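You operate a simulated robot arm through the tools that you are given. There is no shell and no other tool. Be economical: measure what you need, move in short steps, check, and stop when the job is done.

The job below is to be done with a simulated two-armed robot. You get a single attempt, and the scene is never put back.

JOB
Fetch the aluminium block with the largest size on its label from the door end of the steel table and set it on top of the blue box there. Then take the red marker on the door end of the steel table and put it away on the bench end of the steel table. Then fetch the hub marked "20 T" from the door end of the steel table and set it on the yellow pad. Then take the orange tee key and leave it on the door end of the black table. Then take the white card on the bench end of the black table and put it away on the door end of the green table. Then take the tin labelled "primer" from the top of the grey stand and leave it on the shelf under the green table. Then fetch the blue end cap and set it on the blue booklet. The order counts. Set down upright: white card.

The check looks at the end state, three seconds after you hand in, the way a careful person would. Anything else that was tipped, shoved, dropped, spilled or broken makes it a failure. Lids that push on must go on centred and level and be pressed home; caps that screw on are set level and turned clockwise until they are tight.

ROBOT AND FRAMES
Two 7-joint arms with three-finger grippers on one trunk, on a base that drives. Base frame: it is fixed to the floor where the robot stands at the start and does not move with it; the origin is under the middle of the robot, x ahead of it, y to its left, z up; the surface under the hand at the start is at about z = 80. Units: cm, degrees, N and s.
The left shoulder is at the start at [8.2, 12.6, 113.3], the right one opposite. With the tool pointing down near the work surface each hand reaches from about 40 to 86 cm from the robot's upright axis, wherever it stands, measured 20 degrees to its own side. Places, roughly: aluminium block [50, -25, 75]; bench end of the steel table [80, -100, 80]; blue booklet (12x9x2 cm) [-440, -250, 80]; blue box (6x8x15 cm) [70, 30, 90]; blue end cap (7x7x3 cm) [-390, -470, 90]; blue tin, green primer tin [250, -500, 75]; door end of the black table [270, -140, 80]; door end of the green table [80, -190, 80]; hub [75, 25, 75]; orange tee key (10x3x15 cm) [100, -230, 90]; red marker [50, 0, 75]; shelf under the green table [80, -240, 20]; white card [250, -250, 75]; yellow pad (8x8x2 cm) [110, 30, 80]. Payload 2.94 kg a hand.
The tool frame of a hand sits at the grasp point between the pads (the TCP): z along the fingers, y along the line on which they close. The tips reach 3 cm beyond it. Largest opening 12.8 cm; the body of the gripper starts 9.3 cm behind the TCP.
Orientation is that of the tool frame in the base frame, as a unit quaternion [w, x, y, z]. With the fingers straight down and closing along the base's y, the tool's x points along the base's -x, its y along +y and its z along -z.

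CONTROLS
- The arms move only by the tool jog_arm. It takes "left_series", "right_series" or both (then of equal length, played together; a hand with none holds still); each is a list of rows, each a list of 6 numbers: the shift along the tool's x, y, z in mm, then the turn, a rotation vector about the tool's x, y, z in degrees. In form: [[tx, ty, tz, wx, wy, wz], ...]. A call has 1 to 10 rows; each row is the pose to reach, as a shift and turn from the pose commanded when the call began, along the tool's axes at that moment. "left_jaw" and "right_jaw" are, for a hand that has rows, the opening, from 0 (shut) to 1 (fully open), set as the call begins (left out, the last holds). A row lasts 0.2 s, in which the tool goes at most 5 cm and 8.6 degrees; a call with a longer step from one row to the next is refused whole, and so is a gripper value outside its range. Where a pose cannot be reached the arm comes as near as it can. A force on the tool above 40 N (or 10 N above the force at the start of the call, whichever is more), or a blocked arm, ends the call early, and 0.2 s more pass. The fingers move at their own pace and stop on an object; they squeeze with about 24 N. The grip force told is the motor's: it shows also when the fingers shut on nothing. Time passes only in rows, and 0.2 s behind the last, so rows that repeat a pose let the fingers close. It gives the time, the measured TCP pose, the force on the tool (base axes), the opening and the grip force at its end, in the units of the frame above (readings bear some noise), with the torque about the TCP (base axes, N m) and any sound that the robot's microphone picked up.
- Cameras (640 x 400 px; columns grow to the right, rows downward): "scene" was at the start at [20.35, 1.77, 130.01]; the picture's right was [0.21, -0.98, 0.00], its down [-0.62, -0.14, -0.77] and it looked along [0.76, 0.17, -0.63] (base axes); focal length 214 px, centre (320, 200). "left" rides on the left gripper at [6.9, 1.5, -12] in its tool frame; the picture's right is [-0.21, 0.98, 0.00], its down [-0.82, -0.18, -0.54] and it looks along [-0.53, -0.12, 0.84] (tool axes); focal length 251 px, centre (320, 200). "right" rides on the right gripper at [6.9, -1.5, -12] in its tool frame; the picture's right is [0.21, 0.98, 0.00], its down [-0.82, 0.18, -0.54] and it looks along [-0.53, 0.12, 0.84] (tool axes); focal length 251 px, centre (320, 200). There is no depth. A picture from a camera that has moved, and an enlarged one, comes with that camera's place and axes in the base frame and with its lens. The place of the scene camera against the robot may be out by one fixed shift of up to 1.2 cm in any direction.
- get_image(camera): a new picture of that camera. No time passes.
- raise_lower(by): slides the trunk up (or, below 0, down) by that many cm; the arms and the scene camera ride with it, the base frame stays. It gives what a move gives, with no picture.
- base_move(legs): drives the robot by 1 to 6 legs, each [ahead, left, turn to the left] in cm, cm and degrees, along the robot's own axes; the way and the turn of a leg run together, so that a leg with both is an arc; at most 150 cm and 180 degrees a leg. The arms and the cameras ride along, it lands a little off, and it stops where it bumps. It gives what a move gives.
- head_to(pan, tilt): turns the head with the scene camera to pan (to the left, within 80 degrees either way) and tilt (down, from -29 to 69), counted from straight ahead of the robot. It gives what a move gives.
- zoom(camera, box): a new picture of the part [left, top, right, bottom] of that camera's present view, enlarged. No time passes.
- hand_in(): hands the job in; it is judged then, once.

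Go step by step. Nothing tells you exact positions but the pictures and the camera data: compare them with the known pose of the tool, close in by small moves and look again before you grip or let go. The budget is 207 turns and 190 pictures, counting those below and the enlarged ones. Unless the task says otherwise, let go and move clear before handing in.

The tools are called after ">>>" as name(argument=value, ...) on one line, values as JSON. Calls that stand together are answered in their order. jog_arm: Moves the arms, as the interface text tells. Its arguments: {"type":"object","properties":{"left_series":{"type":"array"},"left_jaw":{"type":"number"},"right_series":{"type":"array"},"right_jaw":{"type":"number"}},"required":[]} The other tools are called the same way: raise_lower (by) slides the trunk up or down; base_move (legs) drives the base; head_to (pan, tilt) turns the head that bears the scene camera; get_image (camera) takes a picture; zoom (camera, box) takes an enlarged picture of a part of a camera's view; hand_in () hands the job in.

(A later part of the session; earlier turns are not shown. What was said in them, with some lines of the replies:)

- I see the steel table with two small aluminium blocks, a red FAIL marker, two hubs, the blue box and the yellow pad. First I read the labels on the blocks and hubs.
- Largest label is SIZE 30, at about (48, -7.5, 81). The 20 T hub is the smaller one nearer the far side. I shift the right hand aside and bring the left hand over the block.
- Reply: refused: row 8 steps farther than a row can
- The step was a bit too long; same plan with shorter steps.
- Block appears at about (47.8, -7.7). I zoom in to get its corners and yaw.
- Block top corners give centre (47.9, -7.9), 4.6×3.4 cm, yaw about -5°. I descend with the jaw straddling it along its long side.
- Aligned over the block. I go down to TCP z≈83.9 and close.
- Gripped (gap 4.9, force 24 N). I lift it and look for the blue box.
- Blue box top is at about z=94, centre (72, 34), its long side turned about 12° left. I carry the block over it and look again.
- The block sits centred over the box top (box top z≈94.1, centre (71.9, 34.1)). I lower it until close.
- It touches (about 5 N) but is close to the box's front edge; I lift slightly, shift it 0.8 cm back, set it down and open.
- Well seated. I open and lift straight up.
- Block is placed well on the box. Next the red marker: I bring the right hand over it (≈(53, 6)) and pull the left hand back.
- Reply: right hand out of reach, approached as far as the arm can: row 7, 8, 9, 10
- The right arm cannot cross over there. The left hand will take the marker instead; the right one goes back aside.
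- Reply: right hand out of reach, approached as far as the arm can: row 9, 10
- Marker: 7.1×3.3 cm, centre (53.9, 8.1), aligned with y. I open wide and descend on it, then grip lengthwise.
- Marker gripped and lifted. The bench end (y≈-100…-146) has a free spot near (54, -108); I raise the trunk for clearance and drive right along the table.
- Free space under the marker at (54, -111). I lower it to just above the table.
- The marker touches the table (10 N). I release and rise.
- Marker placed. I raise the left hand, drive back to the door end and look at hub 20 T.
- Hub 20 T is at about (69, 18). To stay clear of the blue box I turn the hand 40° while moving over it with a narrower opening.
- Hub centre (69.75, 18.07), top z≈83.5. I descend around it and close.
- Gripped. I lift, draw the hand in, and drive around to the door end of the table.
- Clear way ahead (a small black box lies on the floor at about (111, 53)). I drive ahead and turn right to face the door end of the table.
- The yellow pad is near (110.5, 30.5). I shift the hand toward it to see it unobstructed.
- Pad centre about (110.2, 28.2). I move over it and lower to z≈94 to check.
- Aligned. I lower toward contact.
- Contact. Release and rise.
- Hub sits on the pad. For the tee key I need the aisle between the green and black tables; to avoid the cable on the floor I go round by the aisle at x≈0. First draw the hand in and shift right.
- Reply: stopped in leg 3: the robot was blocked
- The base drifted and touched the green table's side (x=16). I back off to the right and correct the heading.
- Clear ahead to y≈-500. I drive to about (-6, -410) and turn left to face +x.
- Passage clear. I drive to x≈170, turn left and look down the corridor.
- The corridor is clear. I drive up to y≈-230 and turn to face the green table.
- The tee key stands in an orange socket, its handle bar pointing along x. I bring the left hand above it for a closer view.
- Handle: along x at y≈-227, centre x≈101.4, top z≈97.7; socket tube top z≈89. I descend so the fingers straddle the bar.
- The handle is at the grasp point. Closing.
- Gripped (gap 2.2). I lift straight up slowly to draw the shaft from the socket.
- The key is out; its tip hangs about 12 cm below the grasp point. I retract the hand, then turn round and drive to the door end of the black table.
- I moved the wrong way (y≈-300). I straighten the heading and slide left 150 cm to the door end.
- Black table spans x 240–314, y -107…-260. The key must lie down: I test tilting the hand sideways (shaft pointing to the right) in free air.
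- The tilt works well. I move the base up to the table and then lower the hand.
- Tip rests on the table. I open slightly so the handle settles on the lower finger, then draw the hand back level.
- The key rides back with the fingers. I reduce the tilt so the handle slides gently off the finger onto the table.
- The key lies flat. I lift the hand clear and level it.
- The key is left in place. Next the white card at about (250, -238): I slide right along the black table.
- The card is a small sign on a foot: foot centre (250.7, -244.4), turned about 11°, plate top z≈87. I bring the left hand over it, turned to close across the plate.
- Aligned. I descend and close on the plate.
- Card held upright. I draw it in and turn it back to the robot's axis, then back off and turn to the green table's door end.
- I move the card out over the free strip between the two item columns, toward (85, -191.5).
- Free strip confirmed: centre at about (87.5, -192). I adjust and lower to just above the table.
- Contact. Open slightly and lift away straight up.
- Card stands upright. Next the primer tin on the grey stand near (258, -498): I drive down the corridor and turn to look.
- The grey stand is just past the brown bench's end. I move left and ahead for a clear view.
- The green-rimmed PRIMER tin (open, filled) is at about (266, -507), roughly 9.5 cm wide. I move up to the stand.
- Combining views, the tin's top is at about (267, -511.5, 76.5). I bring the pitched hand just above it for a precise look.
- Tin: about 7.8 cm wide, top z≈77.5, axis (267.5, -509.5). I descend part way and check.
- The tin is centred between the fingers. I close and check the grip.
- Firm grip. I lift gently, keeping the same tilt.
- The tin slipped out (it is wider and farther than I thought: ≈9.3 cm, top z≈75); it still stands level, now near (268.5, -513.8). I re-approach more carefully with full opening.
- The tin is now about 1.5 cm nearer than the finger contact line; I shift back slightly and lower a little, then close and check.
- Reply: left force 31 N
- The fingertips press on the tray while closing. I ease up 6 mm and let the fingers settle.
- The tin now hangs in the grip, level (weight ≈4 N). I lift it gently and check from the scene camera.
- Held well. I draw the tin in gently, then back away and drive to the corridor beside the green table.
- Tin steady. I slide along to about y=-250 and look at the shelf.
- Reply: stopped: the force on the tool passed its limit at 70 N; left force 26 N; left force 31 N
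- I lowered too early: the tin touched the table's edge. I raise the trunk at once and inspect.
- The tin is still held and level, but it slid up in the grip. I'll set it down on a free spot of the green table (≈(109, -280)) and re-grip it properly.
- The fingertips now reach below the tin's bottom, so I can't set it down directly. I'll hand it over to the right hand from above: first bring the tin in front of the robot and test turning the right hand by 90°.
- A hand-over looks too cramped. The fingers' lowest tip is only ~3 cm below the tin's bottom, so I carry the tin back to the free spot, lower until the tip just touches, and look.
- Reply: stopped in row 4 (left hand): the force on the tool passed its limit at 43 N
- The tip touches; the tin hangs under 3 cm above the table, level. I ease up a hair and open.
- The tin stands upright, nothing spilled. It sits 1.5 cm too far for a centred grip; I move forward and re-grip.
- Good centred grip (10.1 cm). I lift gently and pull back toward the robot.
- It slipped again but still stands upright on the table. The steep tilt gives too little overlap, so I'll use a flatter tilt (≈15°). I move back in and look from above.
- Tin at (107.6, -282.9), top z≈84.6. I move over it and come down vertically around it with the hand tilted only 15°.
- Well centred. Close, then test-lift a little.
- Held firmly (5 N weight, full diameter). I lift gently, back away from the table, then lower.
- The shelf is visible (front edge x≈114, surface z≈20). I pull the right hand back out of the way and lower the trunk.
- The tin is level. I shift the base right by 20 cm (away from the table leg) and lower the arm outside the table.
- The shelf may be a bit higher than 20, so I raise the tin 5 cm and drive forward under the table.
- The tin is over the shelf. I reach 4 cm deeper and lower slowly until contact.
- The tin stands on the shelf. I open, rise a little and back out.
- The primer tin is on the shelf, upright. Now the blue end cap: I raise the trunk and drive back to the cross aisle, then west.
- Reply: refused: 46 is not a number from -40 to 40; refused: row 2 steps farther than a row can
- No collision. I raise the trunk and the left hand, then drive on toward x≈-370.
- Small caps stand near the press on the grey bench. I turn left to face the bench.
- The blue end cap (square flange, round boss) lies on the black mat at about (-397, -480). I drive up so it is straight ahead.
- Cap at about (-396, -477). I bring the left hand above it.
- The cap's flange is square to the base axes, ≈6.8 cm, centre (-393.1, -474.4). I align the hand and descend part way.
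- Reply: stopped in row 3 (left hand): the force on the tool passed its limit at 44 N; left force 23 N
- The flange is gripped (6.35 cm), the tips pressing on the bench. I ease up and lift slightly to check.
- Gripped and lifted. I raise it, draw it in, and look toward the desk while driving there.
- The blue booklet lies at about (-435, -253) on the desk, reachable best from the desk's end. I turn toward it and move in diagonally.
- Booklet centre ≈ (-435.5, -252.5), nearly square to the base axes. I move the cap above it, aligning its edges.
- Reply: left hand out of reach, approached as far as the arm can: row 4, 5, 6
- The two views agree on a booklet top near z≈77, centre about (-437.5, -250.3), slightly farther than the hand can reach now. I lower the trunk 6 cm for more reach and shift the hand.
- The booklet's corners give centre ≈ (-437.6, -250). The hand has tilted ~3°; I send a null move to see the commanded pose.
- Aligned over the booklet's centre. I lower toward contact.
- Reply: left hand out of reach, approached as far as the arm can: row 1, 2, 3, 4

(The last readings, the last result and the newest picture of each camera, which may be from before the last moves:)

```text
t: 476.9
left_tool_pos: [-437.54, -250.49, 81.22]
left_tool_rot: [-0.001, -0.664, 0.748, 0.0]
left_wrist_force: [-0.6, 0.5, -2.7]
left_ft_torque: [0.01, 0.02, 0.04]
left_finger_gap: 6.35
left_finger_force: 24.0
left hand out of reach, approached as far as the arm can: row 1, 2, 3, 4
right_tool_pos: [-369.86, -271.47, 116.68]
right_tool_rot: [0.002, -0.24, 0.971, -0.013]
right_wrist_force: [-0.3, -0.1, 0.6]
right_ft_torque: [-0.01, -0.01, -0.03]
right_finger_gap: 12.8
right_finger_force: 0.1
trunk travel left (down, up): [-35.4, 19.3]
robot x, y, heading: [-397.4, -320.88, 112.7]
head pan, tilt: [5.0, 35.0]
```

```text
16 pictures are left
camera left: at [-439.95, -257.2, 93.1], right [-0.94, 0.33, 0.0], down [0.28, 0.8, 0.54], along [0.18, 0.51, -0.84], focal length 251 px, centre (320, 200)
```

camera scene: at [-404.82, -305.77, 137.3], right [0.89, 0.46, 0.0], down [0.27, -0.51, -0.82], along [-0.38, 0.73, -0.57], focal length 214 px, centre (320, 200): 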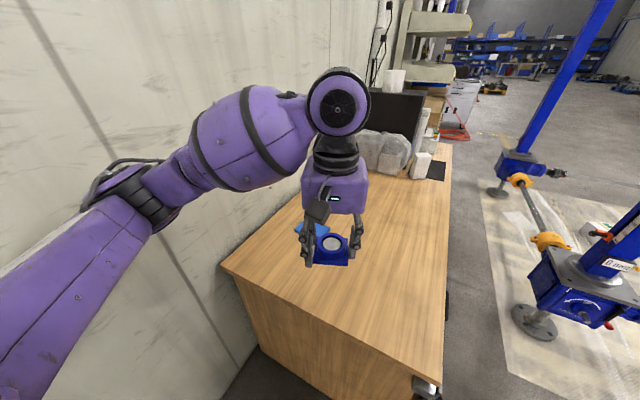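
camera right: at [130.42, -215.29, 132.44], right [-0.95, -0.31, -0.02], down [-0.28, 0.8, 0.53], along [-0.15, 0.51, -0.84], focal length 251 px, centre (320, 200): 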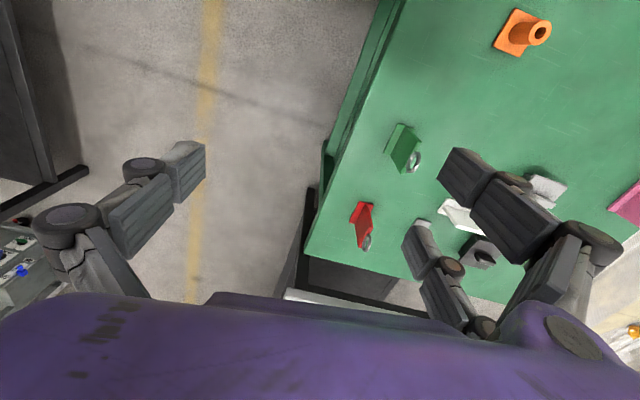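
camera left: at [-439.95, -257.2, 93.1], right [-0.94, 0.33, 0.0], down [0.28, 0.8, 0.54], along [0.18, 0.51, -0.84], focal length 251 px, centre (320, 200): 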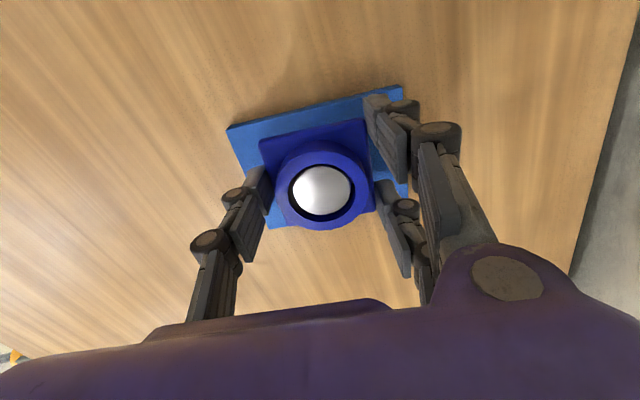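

>>> jog_arm(left_series=[[3, 0, 3, 0, 0, 0], [4, 0, 6, 0, 0, 0], [4, 0, 9, 0, 0, 0], [4, 0, 12, 0, 0, 0]])

>>> zoom(camera="scene", box=[270, 170, 350, 230])

```text
t: 477.9
left_tool_pos: [-437.57, -250.8, 80.02]
left_tool_rot: [-0.002, -0.664, 0.748, 0.0]
left_wrist_force: [0.3, -0.4, -3.7]
left_ft_torque: [-0.02, -0.01, -0.03]
left_finger_gap: 6.36
left_finger_force: 23.9
right_tool_pos: [-369.8, -271.45, 116.72]
right_tool_rot: [0.002, -0.239, 0.971, -0.012]
right_wrist_force: [-0.9, 0.3, 0.2]
right_ft_torque: [0.0, 0.0, 0.01]
right_finger_gap: 12.82
right_finger_force: 0.1
trunk travel left (down, up): [-35.4, 19.3]
robot x, y, heading: [-397.03, -320.74, 112.9]
head pan, tilt: [5.0, 35.0]
```

```text
6.67 times, centred on (310, 200) of scene
camera zoom: at [-406.61, -301.56, 131.1], right [0.89, 0.46, 0.0], down [0.27, -0.51, -0.82], along [-0.38, 0.73, -0.57], focal length 1430 px, centre (387, 200)
```

zoom: 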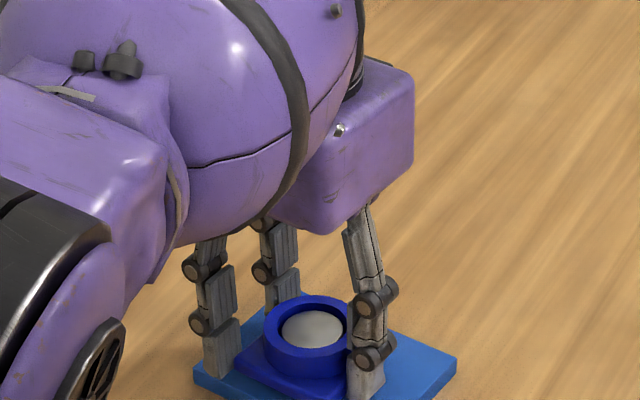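

Close to the booklet now; I continue in 2 mm steps until contact.

>>> jog_arm(left_series=[[0, 0, 2, 0, 0, 0], [0, 0, 4, 0, 0, 0], [0, 0, 6, 0, 0, 0], [0, 0, 8, 0, 0, 0]])

```text
t: 478.9
left_tool_pos: [-437.6, -250.82, 79.35]
left_tool_rot: [-0.001, -0.664, 0.748, 0.0]
left_wrist_force: [-0.2, 0.3, -2.9]
left_ft_torque: [-0.02, 0.03, 0.0]
left_finger_gap: 6.36
left_finger_force: 24.2
right_tool_pos: [-369.89, -271.39, 116.69]
right_tool_rot: [0.002, -0.239, 0.971, -0.013]
right_wrist_force: [0.3, 0.6, -0.3]
right_ft_torque: [0.01, 0.03, -0.02]
right_finger_gap: 12.81
right_finger_force: 0.1
trunk travel left (down, up): [-35.4, 19.3]
robot x, y, heading: [-396.98, -320.55, 112.5]
head pan, tilt: [5.0, 35.0]
```

>>> jog_arm(left_series=[[0, 0, 2, 0, 0, 0], [0, 0, 4, 0, 0, 0], [0, 0, 6, 0, 0, 0], [0, 0, 8, 0, 0, 0]])

>>> get_image(camera="left")

```text
t: 479.9
left_tool_pos: [-437.57, -251.02, 78.92]
left_tool_rot: [0.001, -0.664, 0.748, 0.004]
left_wrist_force: [-1.2, 0.1, 20.2]
left_ft_torque: [-0.2, -0.27, 0.04]
left_finger_gap: 6.36
left_finger_force: 24.0
right_tool_pos: [-369.72, -271.75, 116.87]
right_tool_rot: [0.002, -0.239, 0.971, -0.012]
right_wrist_force: [-0.3, 0.9, -0.2]
right_ft_torque: [0.0, -0.01, -0.01]
right_finger_gap: 12.82
right_finger_force: 0.0
trunk travel left (down, up): [-35.4, 19.3]
robot x, y, heading: [-397.45, -320.91, 112.7]
head pan, tilt: [5.0, 35.0]
```

```text
14 pictures are left
camera left: at [-439.91, -257.7, 90.85], right [-0.94, 0.33, 0.01], down [0.28, 0.79, 0.55], along [0.17, 0.52, -0.84], focal length 251 px, centre (320, 200)
```

left: 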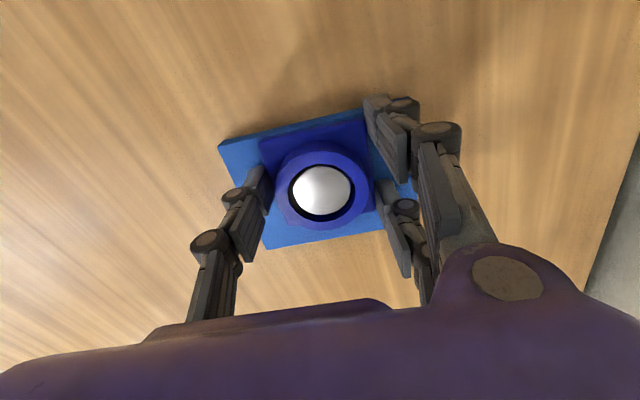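

Contact, but the cap is close to the near edge. I lift 5 mm, nudge the base 1.5 cm ahead, and set it down again.

>>> jog_arm(left_series=[[0, 0, -4, 0, 0, 0], [0, 0, -10, 0, 0, 0], [0, 0, -10, 0, 0, 0]])

>>> base_move(legs=[[1.5, 0, 0]])

>>> get_image(camera="left")

```text
t: 480.7
left_tool_pos: [-437.58, -250.95, 79.36]
left_tool_rot: [-0.001, -0.664, 0.748, -0.001]
left_wrist_force: [-0.9, -0.3, -3.5]
left_ft_torque: [0.0, 0.0, 0.01]
left_finger_gap: 6.36
left_finger_force: 23.7
right_tool_pos: [-369.97, -271.48, 116.72]
right_tool_rot: [0.003, -0.239, 0.971, -0.012]
right_wrist_force: [-0.6, -0.9, 0.0]
right_ft_torque: [-0.01, 0.02, -0.01]
right_finger_gap: 12.79
right_finger_force: 0.1
trunk travel left (down, up): [-35.4, 19.3]
robot x, y, heading: [-397.49, -320.69, 112.8]
head pan, tilt: [5.0, 35.0]
```

```text
t: 481.5
left_tool_pos: [-438.13, -249.43, 79.65]
left_tool_rot: [0.0, -0.663, 0.748, 0.001]
left_wrist_force: [0.1, 0.0, -3.1]
left_ft_torque: [0.05, 0.01, -0.01]
left_finger_gap: 6.37
left_finger_force: 24.0
right_tool_pos: [-370.29, -270.19, 116.82]
right_tool_rot: [0.002, -0.239, 0.971, -0.012]
right_wrist_force: [0.0, 0.4, 0.4]
right_ft_torque: [0.03, -0.03, 0.01]
right_finger_gap: 12.81
right_finger_force: 0.0
trunk travel left (down, up): [-35.4, 19.3]
robot x, y, heading: [-398.13, -319.25, 113.0]
head pan, tilt: [5.0, 35.0]
```

```text
13 pictures are left
camera left: at [-440.47, -256.29, 91.51], right [-0.94, 0.33, 0.0], down [0.28, 0.79, 0.54], along [0.18, 0.51, -0.84], focal length 251 px, centre (320, 200)
```

left: 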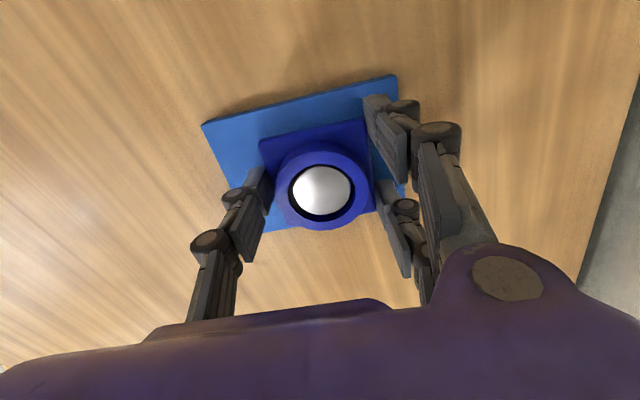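

Now centred on the booklet. Lower to contact and release.

>>> jog_arm(left_series=[[0, 0, 2, 0, 0, 0], [0, 0, 4, 0, 0, 0], [0, 0, 6, 0, 0, 0], [0, 0, 8, 0, 0, 0]])

```text
t: 482.5
left_tool_pos: [-438.26, -249.49, 79.09]
left_tool_rot: [-0.001, -0.664, 0.748, 0.001]
left_wrist_force: [-2.8, 0.7, 4.1]
left_ft_torque: [-0.04, -0.1, 0.02]
left_finger_gap: 6.36
left_finger_force: 23.5
right_tool_pos: [-370.36, -270.18, 116.71]
right_tool_rot: [0.002, -0.24, 0.971, -0.011]
right_wrist_force: [-0.9, -1.0, -0.3]
right_ft_torque: [0.0, -0.03, 0.0]
right_finger_gap: 12.81
right_finger_force: 0.0
trunk travel left (down, up): [-35.4, 19.3]
robot x, y, heading: [-397.74, -319.2, 112.9]
head pan, tilt: [5.0, 35.0]
```

>>> jog_arm(left_series=[[0, 0, 1, 0, 0, 0], [0, 0, 1, 0, 0, 0], [0, 0, 1, 0, 0, 0]], left_jaw=0.62)

>>> jog_arm(left_series=[[0, 0, -10, 0, 0, 0], [0, 0, -30, 0, 0, 0], [0, 0, -70, 0, 0, 0], [0, 0, -115, 0, 0, 0], [0, 0, -160, 0, 0, 0], [30, 0, -190, 0, 0, 0], [70, 0, -210, 0, 0, 0]])

>>> get_image(camera="left")

>>> zoom(camera="scene", box=[250, 150, 390, 260])

```text
t: 483.3
left_tool_pos: [-438.0, -249.63, 78.81]
left_tool_rot: [-0.001, -0.664, 0.748, 0.001]
left_wrist_force: [1.1, 2.0, 6.6]
left_ft_torque: [0.05, 0.02, -0.03]
left_finger_gap: 7.95
left_finger_force: 0.1
right_tool_pos: [-370.33, -270.23, 116.67]
right_tool_rot: [0.002, -0.239, 0.971, -0.012]
right_wrist_force: [0.7, -0.1, 0.1]
right_ft_torque: [-0.03, -0.02, 0.0]
right_finger_gap: 12.8
right_finger_force: 0.0
trunk travel left (down, up): [-35.4, 19.3]
robot x, y, heading: [-397.91, -319.41, 112.7]
head pan, tilt: [5.0, 35.0]
```

```text
t: 484.9
left_tool_pos: [-439.25, -256.97, 99.48]
left_tool_rot: [-0.002, -0.665, 0.747, -0.001]
left_wrist_force: [0.1, 0.4, -0.5]
left_ft_torque: [0.0, 0.08, 0.01]
left_finger_gap: 7.93
left_finger_force: 0.1
right_tool_pos: [-370.44, -270.32, 116.88]
right_tool_rot: [0.002, -0.24, 0.971, -0.011]
right_wrist_force: [-0.2, -0.5, 0.2]
right_ft_torque: [0.01, 0.03, 0.0]
right_finger_gap: 12.8
right_finger_force: 0.0
trunk travel left (down, up): [-35.4, 19.3]
robot x, y, heading: [-397.76, -319.53, 112.3]
head pan, tilt: [5.0, 35.0]
```

```text
12 pictures are left
camera left: at [-441.7, -263.67, 111.43], right [-0.94, 0.33, 0.0], down [0.28, 0.8, 0.54], along [0.18, 0.51, -0.84], focal length 251 px, centre (320, 200)
```

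left: 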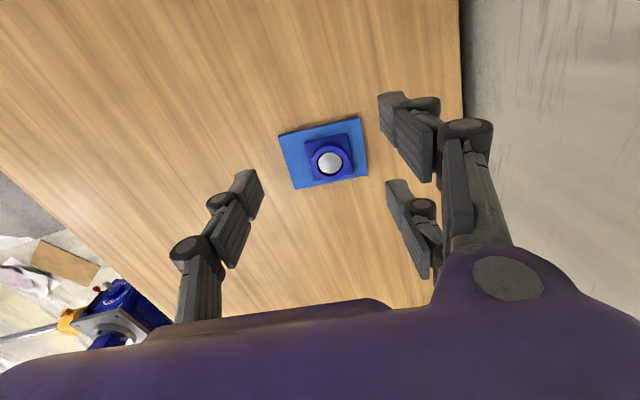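

```text
3.64 times, centred on (320, 205) of scene
camera zoom: at [-407.12, -300.38, 131.13], right [0.89, 0.46, 0.0], down [0.27, -0.51, -0.82], along [-0.38, 0.73, -0.57], focal length 780 px, centre (320, 182)
```

zoom: 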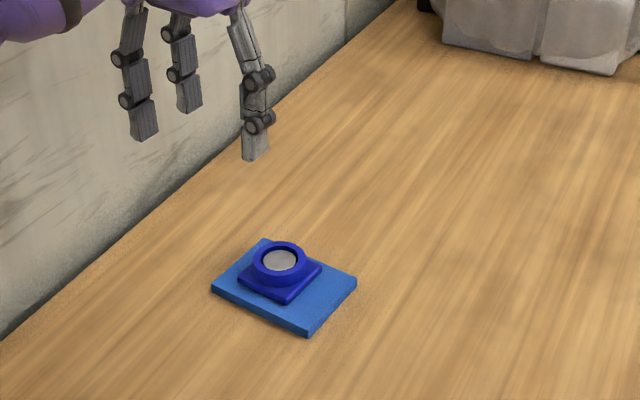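

The cap sits level on the booklet, both hands are empty and clear, and all seven steps are done in order, so I hand the job in.

>>> hand_in()

```text
The job is handed in.
```

I finished all seven steps in the order given and handed the job in. The check's verdict hasn't come back.

| Step | Where it ended up |
|---|---|
| SIZE 30 aluminium block | On top of the blue box |
| Red marker | On the bench end of the steel table |
| 20 T hub | On the yellow pad |
| Orange tee key | Lying flat on the door end of the black table |
| White card | Standing upright on the door end of the green table |
| Primer tin | Upright on the shelf under the green table |
| Blue end cap | Level on the blue booklet, slightly off centre |

Some things went wrong along the way:

- **Primer tin:** it slipped from the grip twice, once on the grey stand and once on the green table, and stayed upright both times. I also pressed it against the green table's edge by lowering the trunk too early. I then released it about 3 cm above the table top so I could grip it again. I saw no spill.
- **Robot base:** it bumped the green table once while driving past. In the pictures nothing on the table looked moved.
- **Tee key:** the fingers dragged it about 8 cm before it came free of them.
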